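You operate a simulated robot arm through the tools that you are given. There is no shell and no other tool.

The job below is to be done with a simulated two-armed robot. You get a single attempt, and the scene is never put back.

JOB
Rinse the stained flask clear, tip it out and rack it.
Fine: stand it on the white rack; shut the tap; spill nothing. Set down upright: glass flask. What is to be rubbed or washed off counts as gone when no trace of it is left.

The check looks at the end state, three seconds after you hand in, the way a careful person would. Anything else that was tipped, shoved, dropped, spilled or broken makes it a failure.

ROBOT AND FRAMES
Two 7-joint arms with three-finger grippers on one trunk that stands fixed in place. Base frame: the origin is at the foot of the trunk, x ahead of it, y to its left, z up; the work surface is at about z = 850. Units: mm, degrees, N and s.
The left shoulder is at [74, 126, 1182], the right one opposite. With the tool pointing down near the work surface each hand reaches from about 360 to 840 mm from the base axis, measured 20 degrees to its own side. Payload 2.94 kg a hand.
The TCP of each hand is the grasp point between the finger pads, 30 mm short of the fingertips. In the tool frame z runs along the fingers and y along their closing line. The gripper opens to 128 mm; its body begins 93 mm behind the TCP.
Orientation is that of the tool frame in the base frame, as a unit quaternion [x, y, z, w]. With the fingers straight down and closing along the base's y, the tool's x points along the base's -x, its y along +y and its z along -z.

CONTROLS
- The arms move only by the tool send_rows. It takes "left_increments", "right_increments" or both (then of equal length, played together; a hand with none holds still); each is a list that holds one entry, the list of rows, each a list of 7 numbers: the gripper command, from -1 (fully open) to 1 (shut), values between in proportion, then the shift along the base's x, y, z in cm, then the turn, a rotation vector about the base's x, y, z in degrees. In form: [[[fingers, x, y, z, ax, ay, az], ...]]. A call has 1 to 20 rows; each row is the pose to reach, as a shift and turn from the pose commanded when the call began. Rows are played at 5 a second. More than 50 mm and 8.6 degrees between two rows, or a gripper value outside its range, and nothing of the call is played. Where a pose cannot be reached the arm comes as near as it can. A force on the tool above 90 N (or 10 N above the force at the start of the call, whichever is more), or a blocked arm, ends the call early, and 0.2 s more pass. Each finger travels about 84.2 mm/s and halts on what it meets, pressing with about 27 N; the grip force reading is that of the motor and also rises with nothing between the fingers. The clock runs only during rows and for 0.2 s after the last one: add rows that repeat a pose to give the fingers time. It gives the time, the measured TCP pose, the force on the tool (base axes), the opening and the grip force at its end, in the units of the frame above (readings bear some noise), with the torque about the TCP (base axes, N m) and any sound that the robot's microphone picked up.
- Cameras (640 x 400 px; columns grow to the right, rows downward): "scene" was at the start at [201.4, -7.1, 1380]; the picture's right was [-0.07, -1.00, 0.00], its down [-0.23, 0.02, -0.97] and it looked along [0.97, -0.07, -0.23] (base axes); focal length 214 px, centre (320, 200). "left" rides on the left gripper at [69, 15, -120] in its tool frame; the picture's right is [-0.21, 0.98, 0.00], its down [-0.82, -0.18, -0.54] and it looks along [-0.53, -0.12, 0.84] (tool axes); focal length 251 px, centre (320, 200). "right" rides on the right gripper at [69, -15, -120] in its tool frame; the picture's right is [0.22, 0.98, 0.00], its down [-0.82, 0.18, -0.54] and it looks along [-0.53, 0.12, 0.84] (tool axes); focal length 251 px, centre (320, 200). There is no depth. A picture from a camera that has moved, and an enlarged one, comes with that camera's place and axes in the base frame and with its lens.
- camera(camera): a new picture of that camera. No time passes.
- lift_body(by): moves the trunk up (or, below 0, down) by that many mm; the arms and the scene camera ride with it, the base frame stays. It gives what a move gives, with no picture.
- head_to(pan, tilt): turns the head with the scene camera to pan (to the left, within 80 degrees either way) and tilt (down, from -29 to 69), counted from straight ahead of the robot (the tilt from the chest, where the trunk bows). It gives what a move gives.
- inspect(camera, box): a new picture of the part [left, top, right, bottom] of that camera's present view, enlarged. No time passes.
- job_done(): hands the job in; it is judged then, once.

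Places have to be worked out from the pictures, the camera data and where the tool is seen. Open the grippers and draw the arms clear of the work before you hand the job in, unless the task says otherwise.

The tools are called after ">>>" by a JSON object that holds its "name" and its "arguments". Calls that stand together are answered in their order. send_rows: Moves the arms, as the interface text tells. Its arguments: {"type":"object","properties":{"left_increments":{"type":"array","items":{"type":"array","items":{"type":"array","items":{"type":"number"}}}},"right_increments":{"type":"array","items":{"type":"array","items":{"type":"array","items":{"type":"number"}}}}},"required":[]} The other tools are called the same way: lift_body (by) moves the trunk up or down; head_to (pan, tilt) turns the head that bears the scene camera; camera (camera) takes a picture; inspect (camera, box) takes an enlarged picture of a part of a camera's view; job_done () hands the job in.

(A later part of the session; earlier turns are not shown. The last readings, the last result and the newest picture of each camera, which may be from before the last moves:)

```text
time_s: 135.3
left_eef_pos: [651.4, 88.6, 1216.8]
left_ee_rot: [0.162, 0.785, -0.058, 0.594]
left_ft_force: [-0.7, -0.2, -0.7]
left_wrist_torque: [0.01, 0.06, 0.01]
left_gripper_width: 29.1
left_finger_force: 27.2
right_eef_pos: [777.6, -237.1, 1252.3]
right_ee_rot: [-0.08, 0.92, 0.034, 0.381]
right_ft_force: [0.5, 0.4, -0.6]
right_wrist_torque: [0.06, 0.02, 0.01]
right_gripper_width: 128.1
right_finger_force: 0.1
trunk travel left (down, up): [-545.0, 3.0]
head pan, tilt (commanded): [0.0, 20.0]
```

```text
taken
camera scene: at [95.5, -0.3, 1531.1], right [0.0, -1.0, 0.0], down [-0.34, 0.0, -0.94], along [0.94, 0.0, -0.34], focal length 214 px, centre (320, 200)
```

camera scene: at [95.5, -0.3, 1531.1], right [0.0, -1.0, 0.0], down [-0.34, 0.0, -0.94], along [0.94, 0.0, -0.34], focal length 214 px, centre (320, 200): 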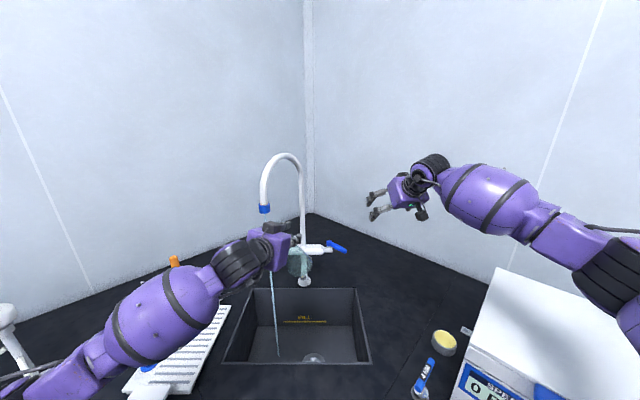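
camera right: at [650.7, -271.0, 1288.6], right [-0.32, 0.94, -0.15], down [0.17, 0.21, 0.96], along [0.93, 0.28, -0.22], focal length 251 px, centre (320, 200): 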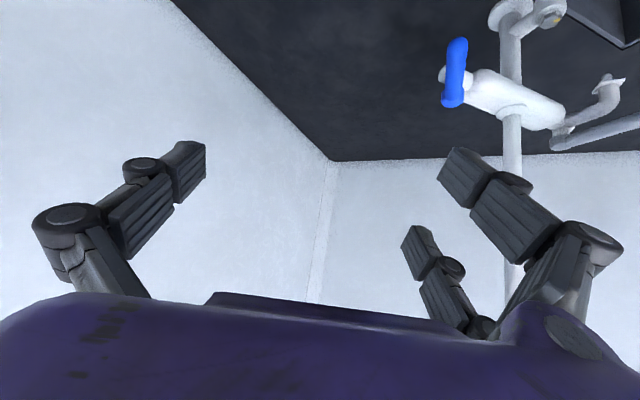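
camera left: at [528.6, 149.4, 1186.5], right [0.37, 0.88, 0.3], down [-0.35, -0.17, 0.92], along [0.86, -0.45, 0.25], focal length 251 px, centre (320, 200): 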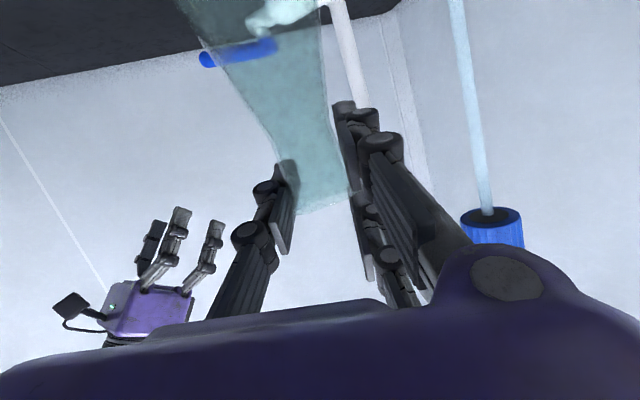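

The flask hangs plumb and looks transparent; the blue lever is visible through it. I'll bring it back to the stream for the second rinse, stopping just short first.

>>> {"name": "send_rows", "arguments": {"left_increments": [[[0.9, -0.6, 2.5, -2, 0, 0, 0], [0.9, -1.2, 5.2, -4, 0, 0, 0], [0.9, -1.5, 8.0, -6.0, 0, 0, 0], [0.9, -1.5, 8.2, -6.7, 0, 0, 0], [0.9, -1.5, 8.2, -6.7, 0, 0, 0]]]}}

>>> {"name": "head_to", "arguments": {"pan": 0, "tilt": 45}}

>>> {"name": "inspect", "arguments": {"camera": "scene", "box": [220, 80, 320, 250]}}

>>> {"name": "camera", "arguments": {"camera": "left"}}

```text
time_s: 136.5
left_eef_pos: [639.1, 169.2, 1149.8]
left_ee_rot: [0.163, 0.786, -0.058, 0.594]
left_ft_force: [-0.9, -0.6, -0.9]
left_wrist_torque: [0.02, -0.01, 0.0]
left_gripper_width: 29.2
left_finger_force: 27.2
right_eef_pos: [778.0, -237.0, 1251.7]
right_ee_rot: [-0.08, 0.92, 0.033, 0.382]
right_ft_force: [-0.2, 0.0, 0.1]
right_wrist_torque: [0.0, 0.0, 0.0]
right_gripper_width: 128.0
right_finger_force: 0.1
trunk travel left (down, up): [-545.0, 3.0]
head pan, tilt (commanded): [0.0, 20.0]
```

```text
time_s: 137.4
left_eef_pos: [638.4, 168.7, 1149.3]
left_ee_rot: [0.163, 0.786, -0.059, 0.594]
left_ft_force: [-0.1, 0.8, -1.8]
left_wrist_torque: [0.03, 0.03, -0.02]
left_gripper_width: 29.1
left_finger_force: 27.3
right_eef_pos: [777.5, -237.3, 1252.2]
right_ee_rot: [-0.08, 0.92, 0.033, 0.381]
right_ft_force: [-0.4, -0.4, 0.1]
right_wrist_torque: [-0.01, -0.02, -0.01]
right_gripper_width: 128.1
right_finger_force: 0.1
trunk travel left (down, up): [-545.0, 3.0]
head pan, tilt (commanded): [0.0, 45.0]
```

```text
2.35 times, centred on (270, 165) of scene
camera zoom: at [83.6, -0.3, 1492.6], right [0.0, -1.0, 0.0], down [-0.71, 0.0, -0.71], along [0.71, 0.0, -0.71], focal length 505 px, centre (438, 282)
```

zoom: 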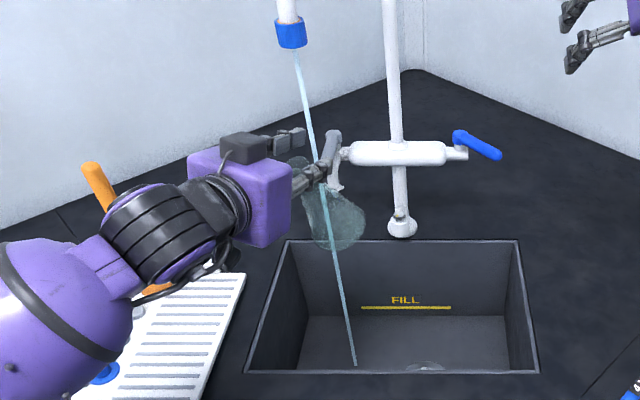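

```text
taken
camera left: at [516.3, 230.5, 1119.4], right [0.37, 0.88, 0.3], down [-0.35, -0.17, 0.92], along [0.86, -0.45, 0.25], focal length 251 px, centre (320, 200)
```

left: 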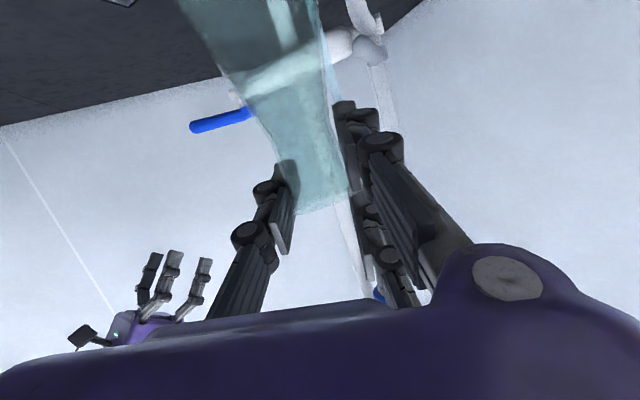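

The flask hangs tilted about 18° with its base forward. I'll pitch the hand down 17° to make it upright and then slide it under the stream.

>>> {"name": "send_rows", "arguments": {"left_increments": [[[0.9, 0, 0, 0, 1.7, 5.4, 0], [0.9, 0, 0, 0, 3.3, 10.8, 0], [0.9, 0, 0, 0, 5.0, 16.2, 0], [0.9, 2.4, 0.05, 0, 5.0, 16.2, 0], [0.9, 4.8, 0.1, 0, 5.0, 16.2, 0], [0.9, 7.1, 0.1, 0, 5.0, 16.2, 0], [0.9, 7.1, 0.1, 0, 5.0, 16.2, 0]]]}}

>>> {"name": "inspect", "arguments": {"camera": "scene", "box": [220, 80, 320, 250]}}

>>> {"name": "camera", "arguments": {"camera": "left"}}

```text
time_s: 139.0
left_eef_pos: [706.8, 172.1, 1147.7]
left_ee_rot: [0.179, 0.863, -0.047, 0.469]
left_ft_force: [-2.0, 0.0, -1.1]
left_wrist_torque: [0.02, 0.01, 0.02]
left_gripper_width: 29.2
left_finger_force: 26.5
right_eef_pos: [777.4, -237.7, 1252.6]
right_ee_rot: [-0.079, 0.921, 0.033, 0.381]
right_ft_force: [-0.6, -0.2, -0.1]
right_wrist_torque: [0.03, 0.0, -0.02]
right_gripper_width: 127.9
right_finger_force: 0.2
trunk travel left (down, up): [-545.0, 3.0]
head pan, tilt (commanded): [0.0, 45.0]
```

```text
2.35 times, centred on (270, 165) of scene
camera zoom: at [83.3, -0.1, 1492.5], right [0.0, -1.0, 0.0], down [-0.71, 0.0, -0.71], along [0.71, 0.0, -0.71], focal length 505 px, centre (438, 282)
```

zoom: 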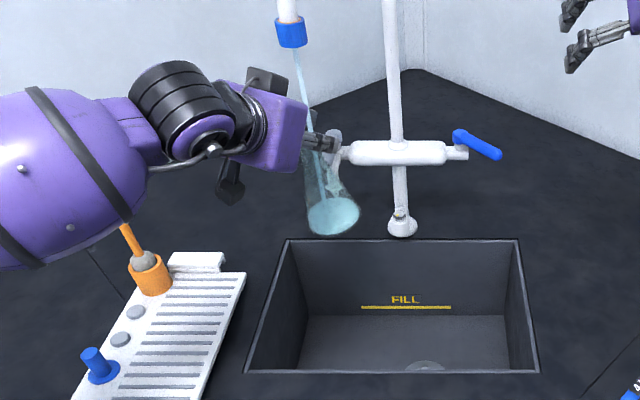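

```text
taken
camera left: at [581.7, 233.1, 1158.1], right [0.45, 0.85, 0.26], down [-0.09, -0.25, 0.96], along [0.89, -0.46, -0.04], focal length 251 px, centre (320, 200)
```

left: 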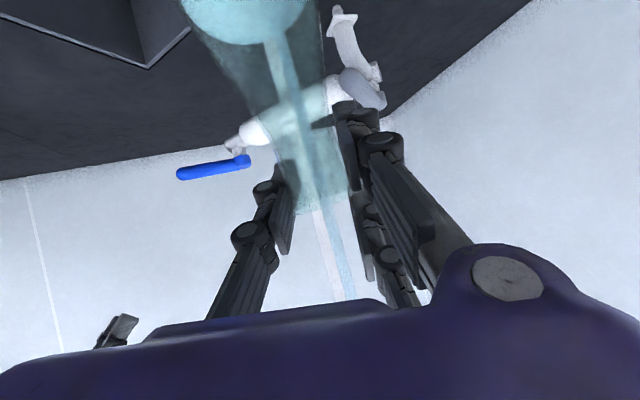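

Clean, colourless water is collecting this time, with no tint at all. I'll let it fill for another second as a proper second rinse.

>>> {"name": "send_rows", "arguments": {"left_increments": [[[0.9, 0.2, 0, 0, 0, 0, 0], [0.9, 0.2, 0, 0, 0, 0, 0], [0.9, 0.2, 0, 0, 0, 0, 0], [0.9, 0.2, 0, 0, 0, 0, 0], [0.9, 0.2, 0, 0, 0, 0, 0], [0.9, 0.2, 0, 0, 0, 0, 0]]]}}

>>> {"name": "inspect", "arguments": {"camera": "scene", "box": [240, 80, 310, 200]}}

>>> {"name": "camera", "arguments": {"camera": "left"}}

```text
time_s: 140.4
left_eef_pos: [709.1, 171.3, 1147.6]
left_ee_rot: [0.178, 0.864, -0.045, 0.469]
left_ft_force: [-0.5, 0.3, -3.8]
left_wrist_torque: [0.0, 0.03, 0.02]
left_gripper_width: 29.2
left_finger_force: 26.7
right_eef_pos: [778.3, -237.3, 1251.9]
right_ee_rot: [-0.08, 0.92, 0.033, 0.381]
right_ft_force: [-0.2, -0.3, 0.2]
right_wrist_torque: [-0.01, 0.02, 0.0]
right_gripper_width: 128.0
right_finger_force: 0.2
trunk travel left (down, up): [-545.0, 3.0]
head pan, tilt (commanded): [0.0, 45.0]
```

```text
3.33 times, centred on (275, 140) of scene
camera zoom: at [83.8, -0.2, 1492.5], right [0.0, -1.0, 0.0], down [-0.71, 0.0, -0.71], along [0.71, 0.0, -0.71], focal length 715 px, centre (470, 400)
```

zoom: 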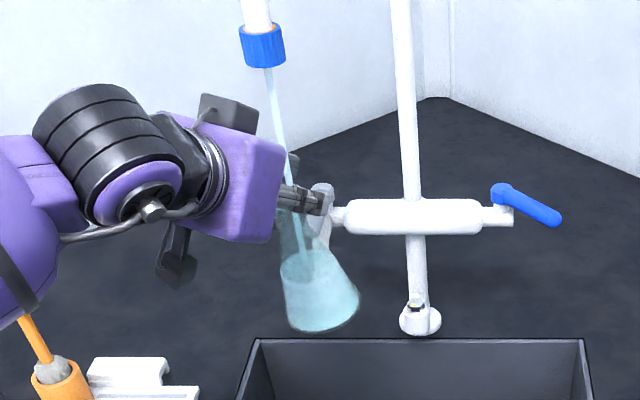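

```text
taken
camera left: at [583.7, 233.3, 1158.4], right [0.45, 0.85, 0.26], down [-0.09, -0.25, 0.96], along [0.89, -0.46, -0.04], focal length 251 px, centre (320, 200)
```

left: 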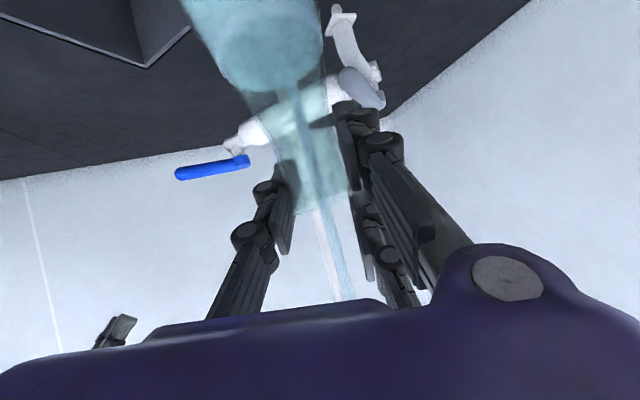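

The second rinse water is perfectly clear. I'll take the flask out of the stream to the spot where tipping worked and flatten the hand pitch again.

>>> {"name": "send_rows", "arguments": {"left_increments": [[[0.9, -1.5, -1.5, 1.5, 0, 0, 0], [0.9, -3.0, -4, 4, 0, 0, 0], [0.9, -4.5, -6.5, 7, 0, 0, 0], [0.9, -5.9, -8.4, 10, 0, 0, 0], [0.9, -5.9, -8.4, 12.7, -1.7, -5.4, 0], [0.9, -5.9, -8.4, 12.7, -3.3, -10.8, 0], [0.9, -5.9, -8.4, 12.7, -5.0, -16.2, 0], [0.9, -5.9, -8.4, 12.7, -5.0, -16.2, 0]]]}}

>>> {"name": "camera", "arguments": {"camera": "left"}}

```text
time_s: 142.2
left_eef_pos: [647.6, 86.6, 1277.3]
left_ee_rot: [0.163, 0.785, -0.059, 0.595]
left_ft_force: [0.0, 0.2, -2.8]
left_wrist_torque: [0.05, 0.05, 0.02]
left_gripper_width: 29.2
left_finger_force: 27.2
right_eef_pos: [778.2, -236.6, 1250.5]
right_ee_rot: [-0.08, 0.92, 0.034, 0.382]
right_ft_force: [0.0, -0.4, 0.7]
right_wrist_torque: [-0.01, -0.01, -0.01]
right_gripper_width: 128.0
right_finger_force: 0.1
trunk travel left (down, up): [-545.0, 3.0]
head pan, tilt (commanded): [0.0, 45.0]
```

```text
taken
camera left: at [526.1, 147.3, 1246.4], right [0.37, 0.88, 0.3], down [-0.36, -0.17, 0.92], along [0.86, -0.45, 0.25], focal length 251 px, centre (320, 200)
```

left: 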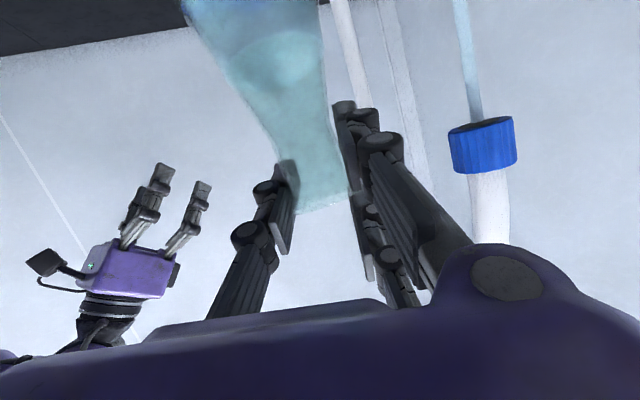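

Positioned over the sink with the grip steady. I'll roll it over to pour the clear water out.

>>> {"name": "send_rows", "arguments": {"left_increments": [[[0.9, 0, 0, 0, -7.5, 2.33, 2.34], [0.9, 0, 0, 0, -15, 4.66, 4.68], [0.9, 0, 0, 0, -22.5, 7.0, 7.0], [0.9, 0, 0, 0, -30, 9.3, 9.4], [0.9, 0, 0, 0, -37.5, 11.65, 11.7], [0.9, 0, 0, 0, -45, 14.0, 14.0], [0.9, 0, 0, 0, -52.5, 16.3, 16.4], [0.9, 0, 0, 0, -60, 18.6, 18.7], [0.9, 0, 0, 0, -67.5, 21.0, 21.0], [0.9, 0, 0, 0, -75, 23.3, 23.4], [0.9, 0, 0, 0, -82.5, 25.6, 25.7], [0.9, 0, 0, 0, -90, 28.0, 28.1], [0.9, 0, 0, 0, -97.5, 30.3, 30.4], [0.9, 0, 0, 0, -105, 32.6, 32.7], [0.9, 0, 0, 0, -112.5, 34.9, 35.1], [0.9, 0, 0, 0, -120, 37.3, 37.4], [0.9, 0, 0, 0, -127, 39.5, 39.6], [0.9, 0, 0, 0, -127, 39.5, 39.6], [0.9, 0, 0, 0, -127, 39.5, 39.6]]]}}

>>> {"name": "camera", "arguments": {"camera": "left"}}

>>> {"name": "camera", "arguments": {"camera": "scene"}}

```text
time_s: 146.2
left_eef_pos: [650.2, 87.4, 1275.2]
left_ee_rot: [0.677, -0.429, 0.578, -0.154]
left_ft_force: [-0.4, 0.1, -1.5]
left_wrist_torque: [0.08, 0.06, 0.0]
left_gripper_width: 28.9
left_finger_force: 27.2
right_eef_pos: [778.2, -237.5, 1252.5]
right_ee_rot: [-0.079, 0.92, 0.032, 0.382]
right_ft_force: [0.0, -0.6, -0.5]
right_wrist_torque: [0.05, -0.04, 0.0]
right_gripper_width: 127.8
right_finger_force: 0.1
trunk travel left (down, up): [-545.0, 3.0]
head pan, tilt (commanded): [0.0, 45.0]
```

```text
taken
camera left: at [531.3, 60.9, 1343.5], right [-0.38, -0.41, -0.83], down [-0.39, 0.88, -0.25], along [0.83, 0.23, -0.5], focal length 251 px, centre (320, 200)
```

left: 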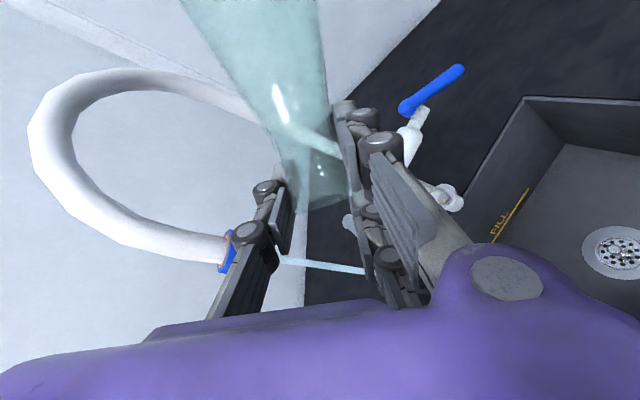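

```text
taken
camera scene: at [83.5, -0.3, 1492.5], right [0.0, -1.0, 0.0], down [-0.71, 0.0, -0.71], along [0.71, 0.0, -0.71], focal length 214 px, centre (320, 200)
```

scene: 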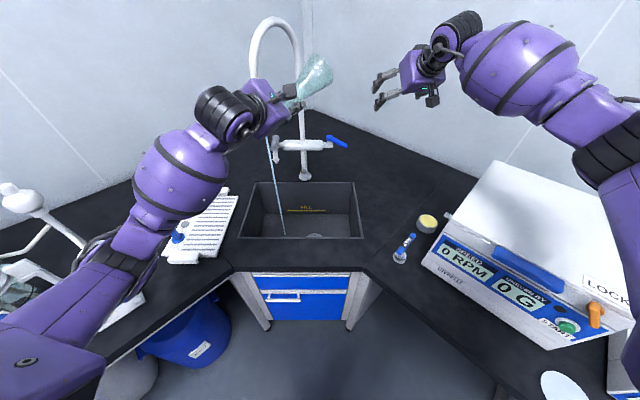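

The flask has emptied. I'll zoom in to verify there is no water left in it.

>>> {"name": "inspect", "arguments": {"camera": "scene", "box": [260, 40, 350, 120]}}

>>> {"name": "inspect", "arguments": {"camera": "left", "box": [160, 0, 380, 230]}}

>>> {"name": "inspect", "arguments": {"camera": "scene", "box": [0, 160, 250, 400]}}

```text
5.00 times, centred on (305, 80) of scene
camera zoom: at [83.5, -0.3, 1492.5], right [0.0, -1.0, 0.0], down [-0.71, 0.0, -0.71], along [0.71, 0.0, -0.71], focal length 1072 px, centre (395, 800)
```

zoom: 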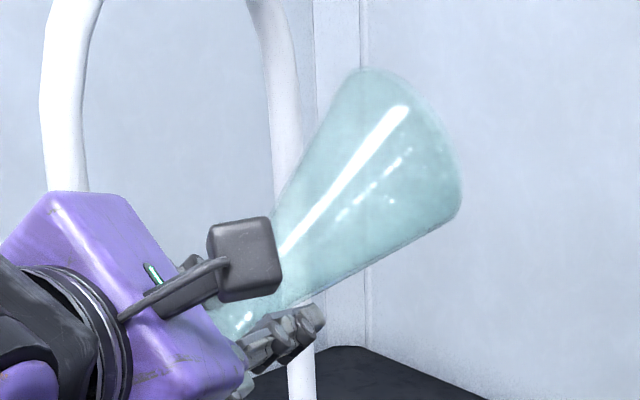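

```text
1.74 times, centred on (270, 115) of left
camera zoom: at [531.3, 60.9, 1343.5], right [-0.38, -0.41, -0.83], down [-0.39, 0.88, -0.25], along [0.83, 0.23, -0.5], focal length 437 px, centre (407, 348)
```

zoom: 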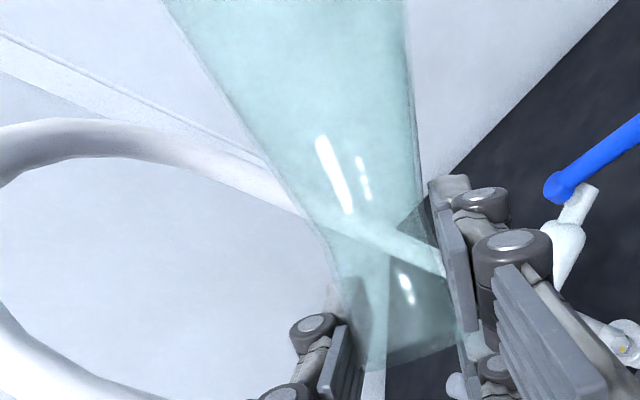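

```text
1.67 times, centred on (125, 280) of scene
camera zoom: at [83.5, -0.3, 1492.5], right [0.0, -1.0, 0.0], down [-0.71, 0.0, -0.71], along [0.71, 0.0, -0.71], focal length 358 px, centre (645, 67)
```

zoom: 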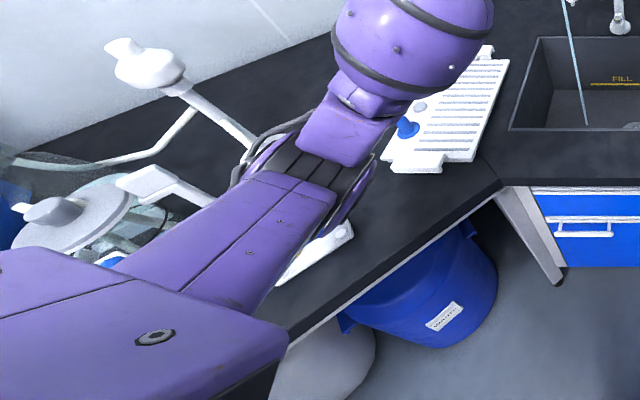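

The flask is empty and crystal clear. I'll roll it back upright over the sink.

>>> {"name": "send_rows", "arguments": {"left_increments": [[[0.9, 0, 0, 0, 7.5, -2.33, -2.34], [0.9, 0, 0, 0, 15, -4.66, -4.68], [0.9, 0, 0, 0, 22.5, -7.0, -7.0], [0.9, 0, 0, 0, 30, -9.3, -9.4], [0.9, 0, 0, 0, 37.5, -11.65, -11.7], [0.9, 0, 0, 0, 45, -14.0, -14.0], [0.9, 0, 0, 0, 52.5, -16.3, -16.4], [0.9, 0, 0, 0, 60, -18.6, -18.7], [0.9, 0, 0, 0, 67.5, -21.0, -21.0], [0.9, 0, 0, 0, 75, -23.3, -23.4], [0.9, 0, 0, 0, 82.5, -25.6, -25.7], [0.9, 0, 0, 0, 90, -28.0, -28.1], [0.9, 0, 0, 0, 97.5, -30.3, -30.4], [0.9, 0, 0, 0, 105, -32.6, -32.7], [0.9, 0, 0, 0, 112.5, -34.9, -35.1], [0.9, 0, 0, 0, 120, -37.3, -37.4], [0.9, 0, 0, 0, 127, -39.5, -39.6], [0.9, 0, 0, 0, 127, -39.5, -39.6]]]}}

>>> {"name": "camera", "arguments": {"camera": "scene"}}

>>> {"name": "camera", "arguments": {"camera": "left"}}

```text
time_s: 150.0
left_eef_pos: [650.2, 86.4, 1275.4]
left_ee_rot: [0.163, 0.786, -0.058, 0.594]
left_ft_force: [0.1, 0.6, -1.6]
left_wrist_torque: [0.01, 0.07, -0.05]
left_gripper_width: 29.3
left_finger_force: 27.0
right_eef_pos: [777.6, -237.7, 1252.2]
right_ee_rot: [-0.08, 0.921, 0.034, 0.381]
right_ft_force: [0.6, 0.3, -0.1]
right_wrist_torque: [-0.02, 0.0, -0.03]
right_gripper_width: 128.0
right_finger_force: 0.2
trunk travel left (down, up): [-545.0, 3.0]
head pan, tilt (commanded): [0.0, 45.0]
```

```text
taken
camera scene: at [83.6, -0.2, 1492.5], right [0.0, -1.0, 0.0], down [-0.71, 0.0, -0.71], along [0.71, 0.0, -0.71], focal length 214 px, centre (320, 200)
```

scene: 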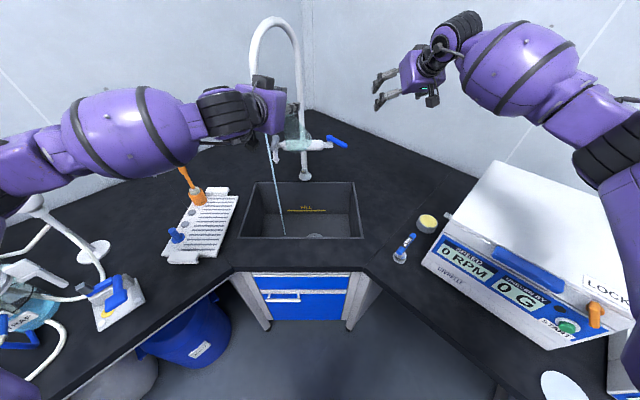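

```text
taken
camera left: at [528.1, 148.2, 1246.1], right [0.37, 0.88, 0.31], down [-0.35, -0.17, 0.92], along [0.86, -0.45, 0.25], focal length 251 px, centre (320, 200)
```

left: 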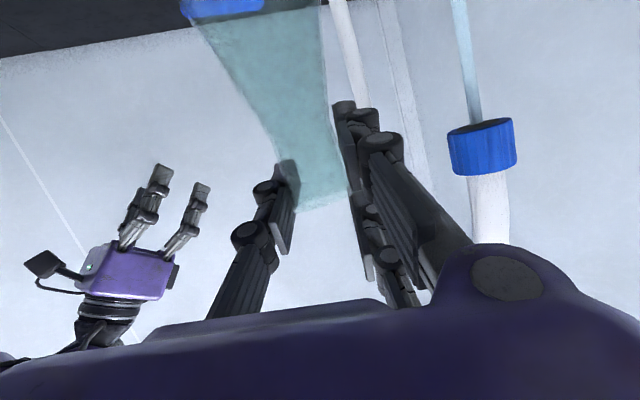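

The flask is upright again, apart from the hand's 17° pitch. I'll pitch it level, back away from the tap and carry it left towards the rack at a safe height.

>>> {"name": "send_rows", "arguments": {"left_increments": [[[0.9, -2, 0, 0, 1.7, 5.4, 0], [0.9, -4.5, 0, 0, 3.3, 10.8, 0], [0.9, -6.5, 1, 0, 5.0, 16.2, 0], [0.9, -6.5, 4.5, -1, 5.0, 16.2, 0], [0.9, -6.5, 8.5, -2.5, 5.0, 16.2, 0], [0.9, -6.5, 12.5, -4.5, 5.0, 16.2, 0], [0.9, -6.5, 16.5, -6.5, 5.0, 16.2, 0], [0.9, -6.5, 20.5, -8.5, 5.0, 16.2, 0], [0.9, -6.5, 23.5, -9.5, 5.0, 16.2, 0], [0.9, -6.5, 23.5, -9.5, 5.0, 16.2, 0]]]}}

>>> {"name": "head_to", "arguments": {"pan": 25, "tilt": 40}}

>>> {"name": "camera", "arguments": {"camera": "scene"}}

>>> {"name": "camera", "arguments": {"camera": "left"}}

```text
time_s: 152.2
left_eef_pos: [586.0, 320.8, 1180.0]
left_ee_rot: [0.179, 0.863, -0.046, 0.47]
left_ft_force: [0.3, -1.3, -1.7]
left_wrist_torque: [0.04, -0.02, 0.01]
left_gripper_width: 29.0
left_finger_force: 26.9
right_eef_pos: [777.4, -237.5, 1252.7]
right_ee_rot: [-0.08, 0.92, 0.034, 0.381]
right_ft_force: [0.4, 0.0, -0.5]
right_wrist_torque: [0.0, 0.0, -0.04]
right_gripper_width: 127.8
right_finger_force: 0.1
trunk travel left (down, up): [-545.0, 3.0]
head pan, tilt (commanded): [0.0, 45.0]
```

```text
time_s: 153.1
left_eef_pos: [584.8, 322.3, 1179.4]
left_ee_rot: [0.18, 0.863, -0.047, 0.469]
left_ft_force: [0.7, 0.0, -1.0]
left_wrist_torque: [0.01, 0.0, 0.0]
left_gripper_width: 29.1
left_finger_force: 27.3
right_eef_pos: [777.8, -236.7, 1251.2]
right_ee_rot: [-0.08, 0.92, 0.033, 0.382]
right_ft_force: [-0.7, -0.7, 0.7]
right_wrist_torque: [0.0, 0.01, 0.01]
right_gripper_width: 127.8
right_finger_force: 0.0
trunk travel left (down, up): [-545.0, 3.0]
head pan, tilt (commanded): [25.0, 40.0]
```

```text
taken
camera scene: at [79.3, 35.6, 1499.8], right [0.42, -0.91, 0.0], down [-0.58, -0.27, -0.77], along [0.69, 0.32, -0.64], focal length 214 px, centre (320, 200)
```

scene: 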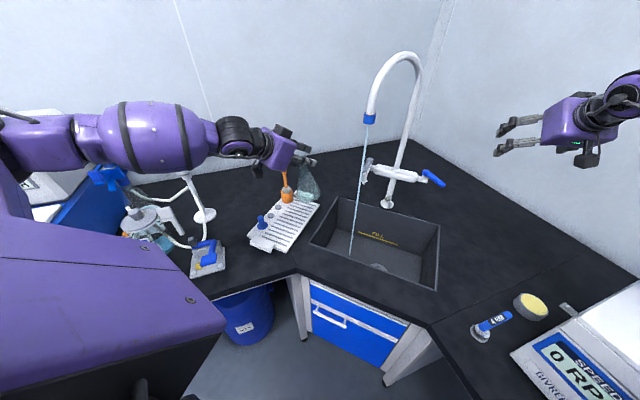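

```text
taken
camera left: at [460.0, 383.6, 1190.1], right [0.45, 0.85, 0.26], down [-0.09, -0.25, 0.96], along [0.89, -0.46, -0.04], focal length 251 px, centre (320, 200)
```

left: 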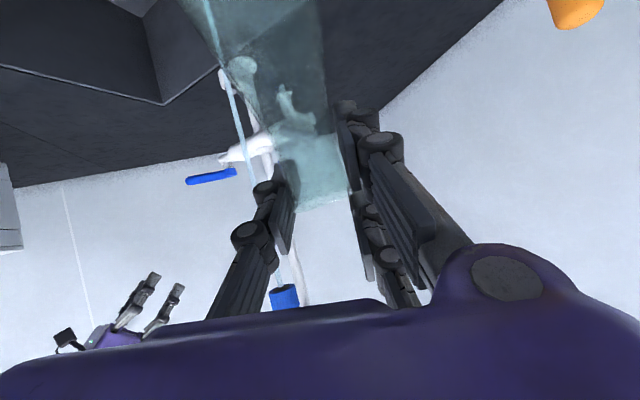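

Good, the flask is near the rack at a safe height. I'll zoom in to check its uprightness and the rack's free area.

>>> {"name": "inspect", "arguments": {"camera": "scene", "box": [230, 130, 340, 260]}}

```text
3.08 times, centred on (285, 195) of scene
camera zoom: at [79.3, 35.6, 1499.8], right [0.42, -0.91, 0.0], down [-0.58, -0.27, -0.77], along [0.69, 0.32, -0.64], focal length 660 px, centre (428, 215)
```

zoom: 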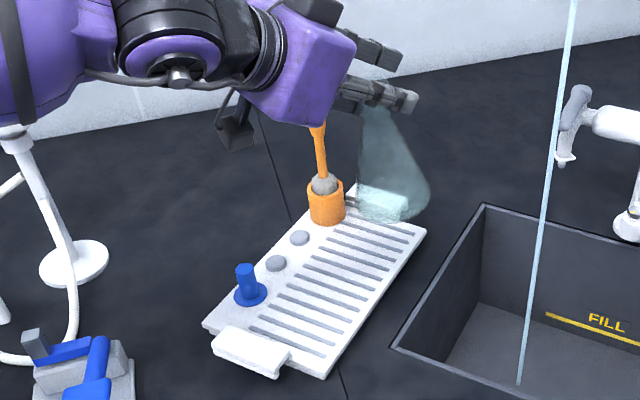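

The flask is within 4° of upright. I'll correct that tilt and move it over the middle of the slatted area, lowering to just above the rack.

>>> {"name": "send_rows", "arguments": {"left_increments": [[[0.9, 0.4, 1.9, -1.5, 0.9, 0, 0], [0.9, 0.8, 3.8, -3.5, 1.8, 0, 0], [0.9, 1.2, 5.7, -6, 2.7, 0, 0], [0.9, 1.6, 7.5, -9, 3.6, 0, 0], [0.9, 1.6, 7.5, -12, 3.6, 0, 0], [0.9, 1.6, 7.5, -14, 3.6, 0, 0], [0.9, 1.6, 7.5, -14, 3.6, 0, 0]]]}}

>>> {"name": "inspect", "arguments": {"camera": "scene", "box": [230, 130, 340, 260]}}

>>> {"name": "camera", "arguments": {"camera": "left"}}

```text
time_s: 154.7
left_eef_pos: [602.5, 396.3, 1040.6]
left_ee_rot: [0.193, 0.864, -0.019, 0.464]
left_ft_force: [-0.9, 0.3, -1.5]
left_wrist_torque: [0.01, 0.0, 0.05]
left_gripper_width: 28.8
left_finger_force: 26.8
right_eef_pos: [777.3, -237.6, 1252.2]
right_ee_rot: [-0.08, 0.92, 0.033, 0.382]
right_ft_force: [0.4, -0.2, 0.3]
right_wrist_torque: [0.01, 0.01, 0.02]
right_gripper_width: 128.1
right_finger_force: 0.0
trunk travel left (down, up): [-545.0, 3.0]
head pan, tilt (commanded): [25.0, 40.0]
```

```text
3.08 times, centred on (285, 195) of scene
camera zoom: at [79.0, 35.6, 1499.8], right [0.42, -0.91, 0.0], down [-0.58, -0.27, -0.77], along [0.69, 0.32, -0.64], focal length 660 px, centre (428, 215)
```

zoom: 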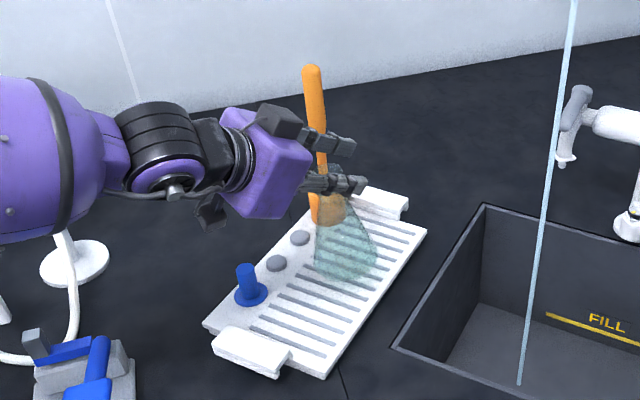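

```text
taken
camera left: at [476.3, 458.7, 1055.5], right [0.45, 0.84, 0.32], down [-0.09, -0.31, 0.95], along [0.89, -0.45, -0.07], focal length 251 px, centre (320, 200)
```

left: 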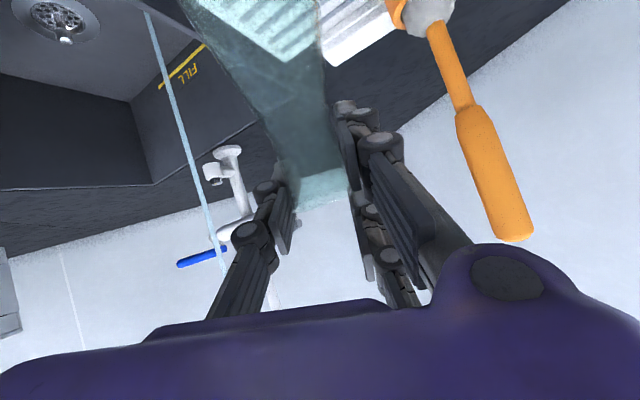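

The flask is over the middle of the slats and upright to within 1–2°. I'll lower it slowly and watch for the contact force.

>>> {"name": "send_rows", "arguments": {"left_increments": [[[0.9, 0, 0, -0.6, 0, 0, 0], [0.9, 0, 0, -1.2, 0, 0, 0], [0.9, 0, 0, -1.7, 0, 0, 0], [0.9, 0, 0, -1.7, 0, 0, 0]]]}}

>>> {"name": "inspect", "arguments": {"camera": "scene", "box": [230, 130, 340, 260]}}

```text
time_s: 155.7
left_eef_pos: [601.6, 396.8, 1023.5]
left_ee_rot: [0.193, 0.865, -0.018, 0.464]
left_ft_force: [-0.3, -1.2, -1.2]
left_wrist_torque: [0.01, -0.01, 0.01]
left_gripper_width: 29.2
left_finger_force: 27.1
right_eef_pos: [777.2, -237.2, 1251.8]
right_ee_rot: [-0.08, 0.92, 0.034, 0.381]
right_ft_force: [0.4, 0.4, -0.6]
right_wrist_torque: [-0.02, -0.02, -0.04]
right_gripper_width: 127.9
right_finger_force: 0.1
trunk travel left (down, up): [-545.0, 3.0]
head pan, tilt (commanded): [25.0, 40.0]
```

```text
3.08 times, centred on (285, 195) of scene
camera zoom: at [79.2, 35.7, 1499.8], right [0.42, -0.91, 0.0], down [-0.58, -0.27, -0.77], along [0.69, 0.32, -0.64], focal length 660 px, centre (428, 215)
```

zoom: 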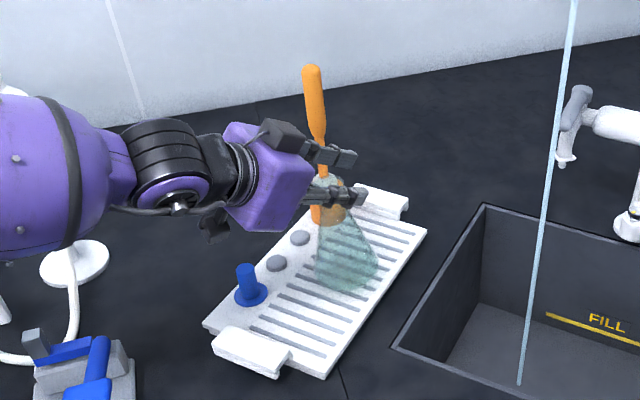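

Not touching yet. I'll continue down in 3 mm steps.

>>> {"name": "send_rows", "arguments": {"left_increments": [[[0.9, 0, 0, -0.3, 0, 0, 0], [0.9, 0, 0, -0.6, 0, 0, 0], [0.9, 0, 0, -0.8, 0, 0, 0], [0.9, 0, 0, -0.8, 0, 0, 0]]]}}

```text
time_s: 156.7
left_eef_pos: [600.6, 396.9, 1013.5]
left_ee_rot: [0.193, 0.865, -0.019, 0.464]
left_ft_force: [0.6, -0.9, -0.8]
left_wrist_torque: [0.03, -0.03, -0.01]
left_gripper_width: 29.0
left_finger_force: 27.1
right_eef_pos: [777.8, -238.0, 1251.8]
right_ee_rot: [-0.079, 0.92, 0.033, 0.381]
right_ft_force: [-0.7, 0.2, 0.6]
right_wrist_torque: [0.0, -0.02, -0.01]
right_gripper_width: 127.7
right_finger_force: 0.1
trunk travel left (down, up): [-545.0, 3.0]
head pan, tilt (commanded): [25.0, 40.0]
```

Still only the flask's own weight on the hand at TCP z 1013.5. A few millimetres further.

>>> {"name": "send_rows", "arguments": {"left_increments": [[[0.9, 0, 0, -0.3, 0, 0, 0], [0.9, 0, 0, -0.6, 0, 0, 0], [0.9, 0, 0, -0.6, 0, 0, 0]]]}}

>>> {"name": "inspect", "arguments": {"camera": "scene", "box": [250, 160, 330, 250]}}

```text
time_s: 157.5
left_eef_pos: [599.7, 395.7, 1011.2]
left_ee_rot: [0.195, 0.863, -0.019, 0.465]
left_ft_force: [-0.7, 0.6, 9.8]
left_wrist_torque: [0.24, 0.4, 0.04]
left_gripper_width: 29.1
left_finger_force: 27.0
right_eef_pos: [776.3, -237.5, 1254.0]
right_ee_rot: [-0.079, 0.92, 0.033, 0.382]
right_ft_force: [-0.3, -0.4, 0.3]
right_wrist_torque: [0.03, -0.02, 0.02]
right_gripper_width: 128.3
right_finger_force: 0.1
trunk travel left (down, up): [-545.0, 3.0]
head pan, tilt (commanded): [25.0, 40.0]
```

```text
4.44 times, centred on (290, 205) of scene
camera zoom: at [77.9, 35.0, 1500.0], right [0.42, -0.91, 0.0], down [-0.58, -0.27, -0.77], along [0.69, 0.32, -0.64], focal length 953 px, centre (453, 178)
```

zoom: 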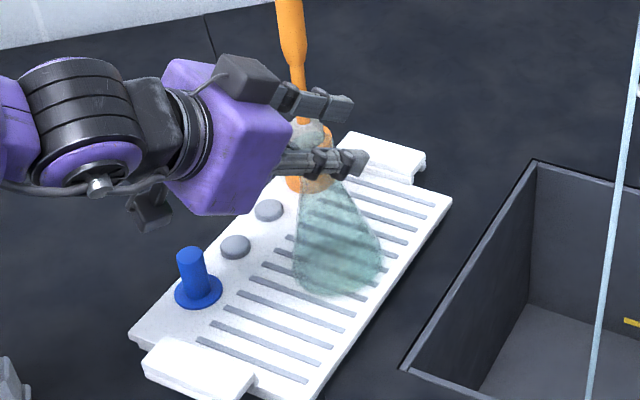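

The flask touched the rack at TCP z ≈ 1011 (10 N). I'll relax the press by a few millimetres and open the fingers gradually.

>>> {"name": "send_rows", "arguments": {"left_increments": [[[0.9, 0, 0, 0.25, 0, 0, 0], [0.55, 0, 0, 0.25, 0, 0, 0], [0.45, 0, 0, 0.25, 0, 0, 0], [0.3, 0, 0, 0.25, 0, 0, 0], [0.1, 0, 0, 0.25, 0, 0, 0], [-0.2, 0, 0, 0.25, 0, 0, 0], [-0.6, 0, 0, 0.25, 0, 0, 0], [-0.6, 0, 0, 0.25, 0, 0, 0]]]}}

>>> {"name": "inspect", "arguments": {"camera": "scene", "box": [250, 160, 330, 250]}}

>>> {"name": "camera", "arguments": {"camera": "left"}}

```text
time_s: 159.3
left_eef_pos: [600.0, 398.7, 1012.8]
left_ee_rot: [0.193, 0.865, -0.018, 0.463]
left_ft_force: [0.2, -0.5, 0.6]
left_wrist_torque: [0.0, 0.0, 0.0]
left_gripper_width: 102.4
left_finger_force: 0.0
right_eef_pos: [777.3, -237.2, 1252.9]
right_ee_rot: [-0.08, 0.921, 0.033, 0.381]
right_ft_force: [0.7, -0.4, -0.4]
right_wrist_torque: [0.0, 0.02, 0.01]
right_gripper_width: 127.9
right_finger_force: 0.1
trunk travel left (down, up): [-545.0, 3.0]
head pan, tilt (commanded): [25.0, 40.0]
```

```text
4.44 times, centred on (290, 205) of scene
camera zoom: at [79.1, 35.6, 1499.8], right [0.42, -0.91, 0.0], down [-0.58, -0.27, -0.77], along [0.69, 0.32, -0.64], focal length 953 px, centre (453, 178)
```

zoom: 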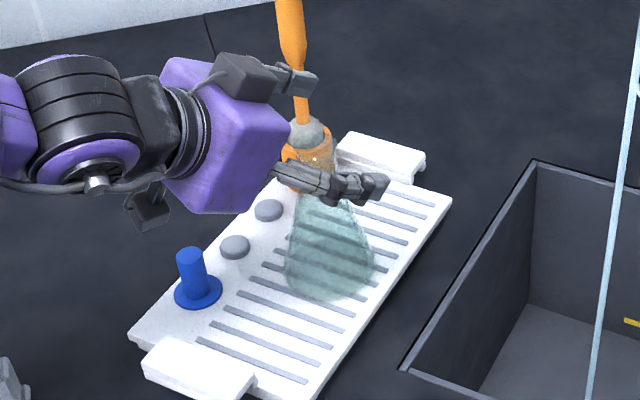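

```text
taken
camera left: at [475.5, 459.2, 1026.6], right [0.45, 0.84, 0.32], down [-0.09, -0.31, 0.95], along [0.89, -0.45, -0.07], focal length 251 px, centre (320, 200)
```

left: 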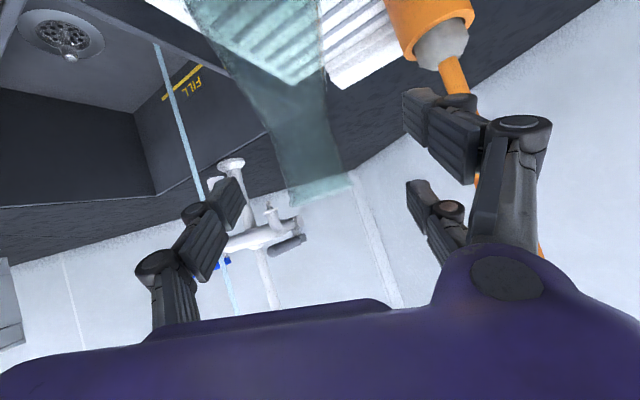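

The flask stands freely on the rack. I'll withdraw the left hand straight back along its finger direction and then up.

>>> {"name": "send_rows", "arguments": {"left_increments": [[[-0.6, -1.6, 0.4, 1.1, 0, 0, 0], [-0.6, -3.2, 0.8, 2.3, 0, 0, 0], [-0.6, -4.8, 1.3, 3.4, 0, 0, 0], [-0.6, -6.4, 1.7, 4.6, 0, 0, 0], [-0.6, -8.0, 2.1, 5.8, 0, 0, 0], [-0.6, -9.5, 2.5, 8.5, 0, 0, 0], [-0.6, -11, 2.5, 12, 0, 0, 0], [-0.6, -12, 2.5, 16, 0, 0, 0], [-0.6, -12, 2.5, 20, 0, 0, 0], [-0.6, -12, 2.5, 20, 0, 0, 0]]]}}

>>> {"name": "camera", "arguments": {"camera": "scene"}}

>>> {"name": "inspect", "arguments": {"camera": "scene", "box": [230, 130, 340, 260]}}

```text
time_s: 161.5
left_eef_pos: [482.7, 417.8, 1208.2]
left_ee_rot: [0.191, 0.865, -0.017, 0.463]
left_ft_force: [0.1, 0.3, 0.0]
left_wrist_torque: [0.01, -0.01, -0.01]
left_gripper_width: 102.2
left_finger_force: 0.1
right_eef_pos: [778.7, -236.8, 1251.3]
right_ee_rot: [-0.08, 0.921, 0.033, 0.381]
right_ft_force: [0.1, 0.3, 0.0]
right_wrist_torque: [0.01, 0.01, -0.01]
right_gripper_width: 128.1
right_finger_force: 0.1
trunk travel left (down, up): [-545.0, 3.0]
head pan, tilt (commanded): [25.0, 40.0]
```

```text
taken
camera scene: at [80.4, 36.2, 1499.6], right [0.42, -0.91, 0.0], down [-0.58, -0.27, -0.77], along [0.69, 0.32, -0.64], focal length 214 px, centre (320, 200)
```

scene: 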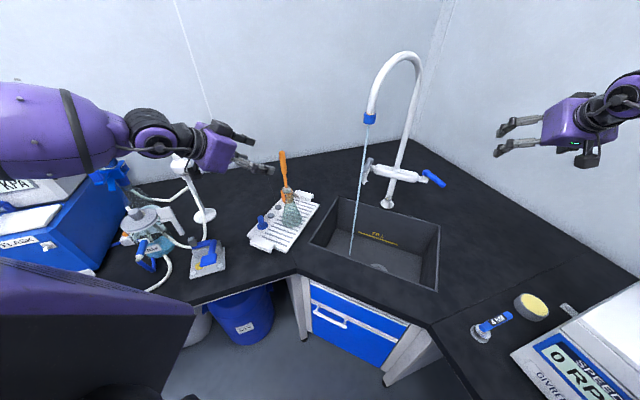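

```text
3.08 times, centred on (285, 195) of scene
camera zoom: at [80.4, 36.2, 1499.6], right [0.42, -0.91, 0.0], down [-0.58, -0.27, -0.77], along [0.69, 0.32, -0.64], focal length 660 px, centre (428, 215)
```

zoom: 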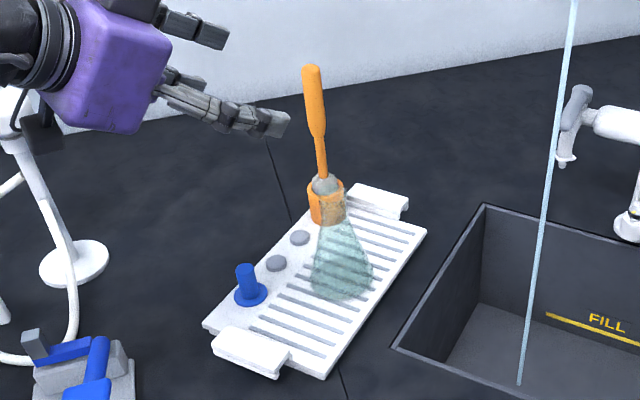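

The flask stands upright and clear on the white rack. Now to shut the tap: with the right fist closed, I'll come down beside the lever on its −y side.

>>> {"name": "head_to", "arguments": {"pan": -10, "tilt": 35}}

>>> {"name": "send_rows", "arguments": {"right_increments": [[[0, 0.3, 1.0, -2, 0, 0, 0], [0.6, 0.6, 2.2, -5, 0, 0, 0], [1, 0.9, 3.4, -8.5, 0, 0, 0], [1, 1.2, 4.6, -12, 0, 0, 0], [1, 1.5, 5.8, -15.5, 0, 0, 0], [1, 1.8, 7.0, -18.5, 0, 0, 0], [1, 1.9, 7.7, -20.6, 0, 0, 0], [1, 1.9, 7.7, -20.6, 0, 0, 0]]]}}

>>> {"name": "camera", "arguments": {"camera": "right"}}

>>> {"name": "camera", "arguments": {"camera": "scene"}}

```text
time_s: 162.5
left_eef_pos: [480.5, 416.7, 1210.4]
left_ee_rot: [0.191, 0.865, -0.016, 0.464]
left_ft_force: [0.1, 0.0, 0.3]
left_wrist_torque: [-0.03, 0.02, 0.0]
left_gripper_width: 102.2
left_finger_force: 0.1
right_eef_pos: [778.1, -237.4, 1251.8]
right_ee_rot: [-0.08, 0.921, 0.033, 0.381]
right_ft_force: [0.4, 0.9, 0.8]
right_wrist_torque: [-0.01, 0.01, 0.04]
right_gripper_width: 128.3
right_finger_force: 0.1
trunk travel left (down, up): [-545.0, 3.0]
head pan, tilt (commanded): [-10.0, 35.0]
```

```text
time_s: 164.3
left_eef_pos: [481.4, 417.0, 1209.9]
left_ee_rot: [0.191, 0.864, -0.017, 0.465]
left_ft_force: [0.0, 0.1, -0.6]
left_wrist_torque: [0.0, 0.0, -0.06]
left_gripper_width: 102.5
left_finger_force: 0.1
right_eef_pos: [797.2, -160.3, 1044.2]
right_ee_rot: [-0.08, 0.92, 0.033, 0.381]
right_ft_force: [0.7, -0.1, -0.1]
right_wrist_torque: [-0.02, 0.03, 0.02]
right_gripper_width: 0.0
right_finger_force: 3.0
trunk travel left (down, up): [-545.0, 3.0]
head pan, tilt (commanded): [-10.0, 35.0]
```

```text
taken
camera right: at [667.8, -198.7, 1080.5], right [-0.32, 0.94, -0.15], down [0.16, 0.21, 0.96], along [0.93, 0.28, -0.22], focal length 251 px, centre (320, 200)
```

right: 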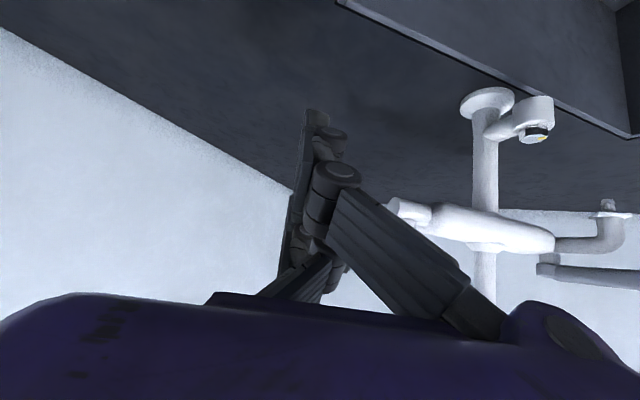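

```text
taken
camera scene: at [88.5, -15.7, 1507.4], right [-0.17, -0.98, 0.0], down [-0.56, 0.1, -0.82], along [0.81, -0.14, -0.57], focal length 214 px, centre (320, 200)
```

scene: 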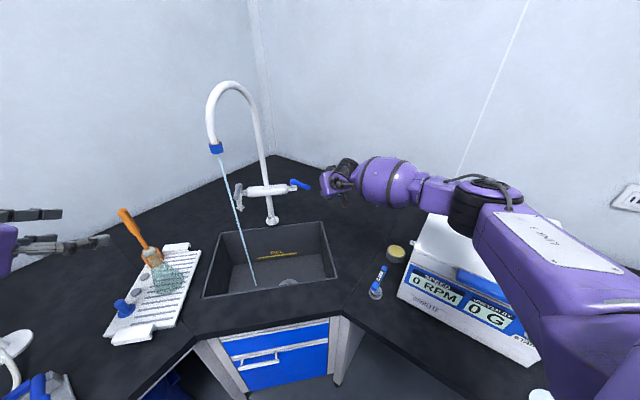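

The fist is beside the open lever. I'll push towards +y in small steps and watch the lever, the force and the stream.

>>> {"name": "send_rows", "arguments": {"right_increments": [[[1, 0, 1.5, 0, 0, 0, 0], [1, 0, 3.0, 0, 0, 0, 0], [1, 0, 4.5, 0, 0, 0, 0], [1, 0, 6.0, 0, 0, 0, 0], [1, 0, 7.0, 0, 0, 0, 0], [1, 0, 7.0, 0, 0, 0, 0]]]}}

>>> {"name": "camera", "arguments": {"camera": "right"}}

>>> {"name": "inspect", "arguments": {"camera": "scene", "box": [190, 70, 370, 300]}}

```text
time_s: 165.7
left_eef_pos: [481.0, 417.0, 1209.0]
left_ee_rot: [0.191, 0.864, -0.017, 0.465]
left_ft_force: [0.8, -0.8, 0.3]
left_wrist_torque: [0.0, 0.03, -0.01]
left_gripper_width: 102.3
left_finger_force: 0.1
right_eef_pos: [794.2, -90.1, 1043.3]
right_ee_rot: [-0.079, 0.921, 0.033, 0.381]
right_ft_force: [-1.8, -2.0, -1.2]
right_wrist_torque: [0.07, -0.03, -0.05]
right_gripper_width: 0.0
right_finger_force: 3.1
trunk travel left (down, up): [-545.0, 3.0]
head pan, tilt (commanded): [-10.0, 35.0]
```

```text
taken
camera right: at [665.2, -129.1, 1079.7], right [-0.32, 0.94, -0.15], down [0.16, 0.21, 0.96], along [0.93, 0.28, -0.22], focal length 251 px, centre (320, 200)
```

right: 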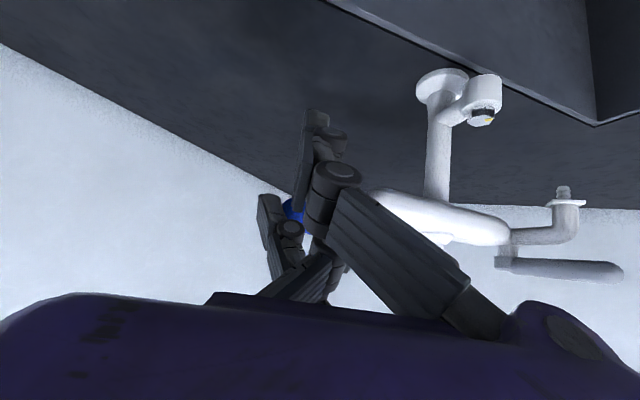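

```text
1.74 times, centred on (280, 185) of scene
camera zoom: at [88.6, -15.9, 1507.3], right [-0.17, -0.98, 0.0], down [-0.56, 0.1, -0.82], along [0.81, -0.14, -0.57], focal length 373 px, centre (390, 226)
```

zoom: 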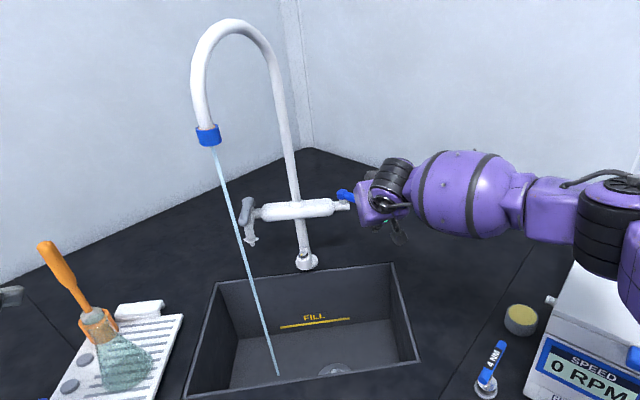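

The upper finger is being bent back rather than driving the lever, so I'll retreat and push with the stiffer thumb instead, slightly higher and further forward.

>>> {"name": "send_rows", "arguments": {"right_increments": [[[1, 0, -2.5, 0, 0, 0, 0], [1, 0, -5.0, 0, 0, 0, 0], [1, 0, -6.5, 1.0, 0, 0, 0], [1, 0.8, -6.5, 2.2, 0, 0, 0], [1, 1.6, -6.5, 3.3, 0, 0, 0], [1, 1.6, -6.5, 3.3, 0, 0, 0]]]}}

>>> {"name": "camera", "arguments": {"camera": "right"}}

>>> {"name": "inspect", "arguments": {"camera": "scene", "box": [240, 140, 370, 240]}}

```text
time_s: 167.1
left_eef_pos: [481.0, 416.5, 1210.5]
left_ee_rot: [0.191, 0.865, -0.016, 0.465]
left_ft_force: [0.5, -0.1, -0.5]
left_wrist_torque: [0.01, -0.03, 0.04]
left_gripper_width: 102.4
left_finger_force: 0.0
right_eef_pos: [810.9, -155.0, 1078.6]
right_ee_rot: [-0.081, 0.92, 0.034, 0.381]
right_ft_force: [0.1, -0.6, -1.1]
right_wrist_torque: [-0.02, -0.03, 0.0]
right_gripper_width: 0.1
right_finger_force: 2.9
trunk travel left (down, up): [-545.0, 3.0]
head pan, tilt (commanded): [-10.0, 35.0]
```

```text
taken
camera right: at [681.5, -192.9, 1114.8], right [-0.32, 0.94, -0.15], down [0.16, 0.21, 0.96], along [0.93, 0.28, -0.22], focal length 251 px, centre (320, 200)
```

right: 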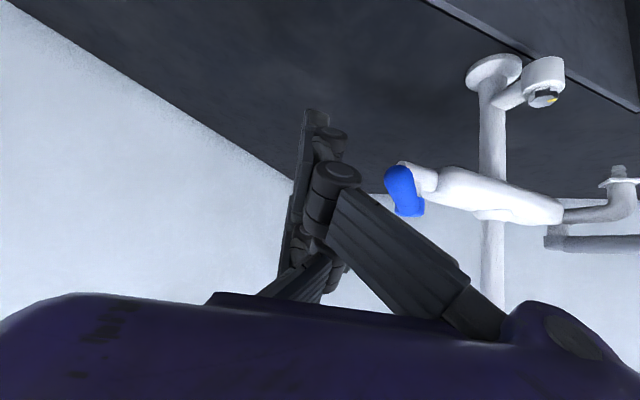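

```text
4.00 times, centred on (305, 190) of scene
camera zoom: at [88.7, -15.7, 1507.3], right [-0.17, -0.98, 0.0], down [-0.56, 0.1, -0.82], along [0.81, -0.14, -0.57], focal length 858 px, centre (380, 240)
```

zoom: 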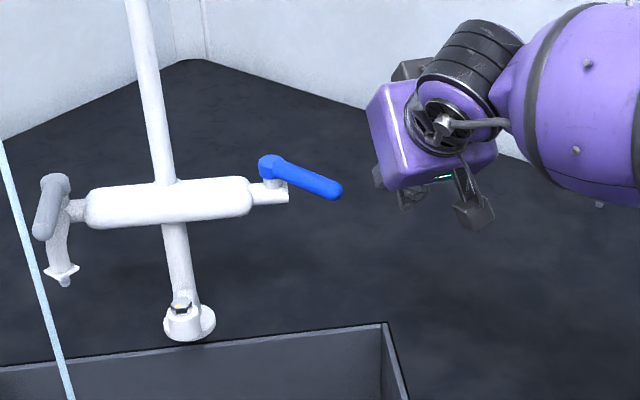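

The lever is clearly visible at about 43° open, tip near (818, −97). I'll push again, now with the thumb region.

>>> {"name": "send_rows", "arguments": {"right_increments": [[[1, 0, 1.5, 0, 0, 0, 0], [1, 0, 3.0, 0, 0, 0, 0], [1, 0, 4.2, 0, 0, 0, 0], [1, 0, 5.4, 0, 0, 0, 0], [1, 0, 6.0, 0, 0, 0, 0], [1, 0, 6.0, 0, 0, 0, 0]]]}}

>>> {"name": "camera", "arguments": {"camera": "right"}}

>>> {"name": "inspect", "arguments": {"camera": "scene", "box": [190, 70, 370, 300]}}

```text
time_s: 168.5
left_eef_pos: [480.4, 416.7, 1208.4]
left_ee_rot: [0.191, 0.864, -0.017, 0.465]
left_ft_force: [-0.1, 0.1, -0.8]
left_wrist_torque: [0.0, 0.03, -0.01]
left_gripper_width: 102.2
left_finger_force: 0.0
right_eef_pos: [809.3, -94.9, 1076.1]
right_ee_rot: [-0.08, 0.92, 0.033, 0.381]
right_ft_force: [0.3, -0.3, 0.0]
right_wrist_torque: [-0.02, -0.01, 0.02]
right_gripper_width: 0.0
right_finger_force: 2.6
trunk travel left (down, up): [-545.0, 3.0]
head pan, tilt (commanded): [-10.0, 35.0]
```

```text
taken
camera right: at [680.8, -132.7, 1114.2], right [-0.32, 0.94, -0.15], down [0.16, 0.21, 0.96], along [0.93, 0.28, -0.22], focal length 251 px, centre (320, 200)
```

right: 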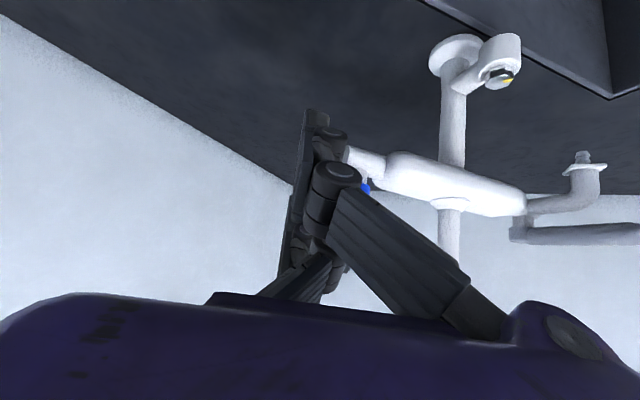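

```text
1.74 times, centred on (280, 185) of scene
camera zoom: at [88.8, -15.7, 1507.3], right [-0.17, -0.98, 0.0], down [-0.56, 0.1, -0.82], along [0.81, -0.14, -0.57], focal length 373 px, centre (390, 226)
```

zoom: 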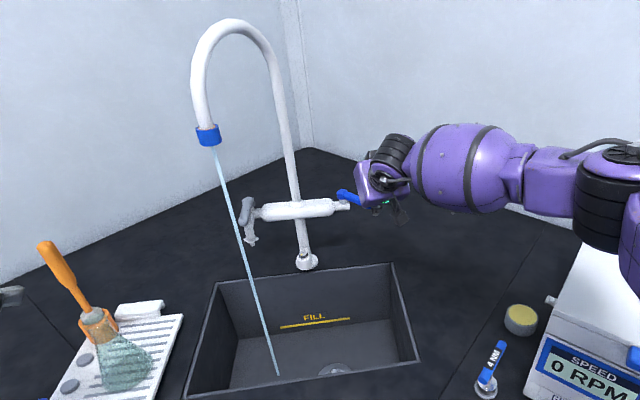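

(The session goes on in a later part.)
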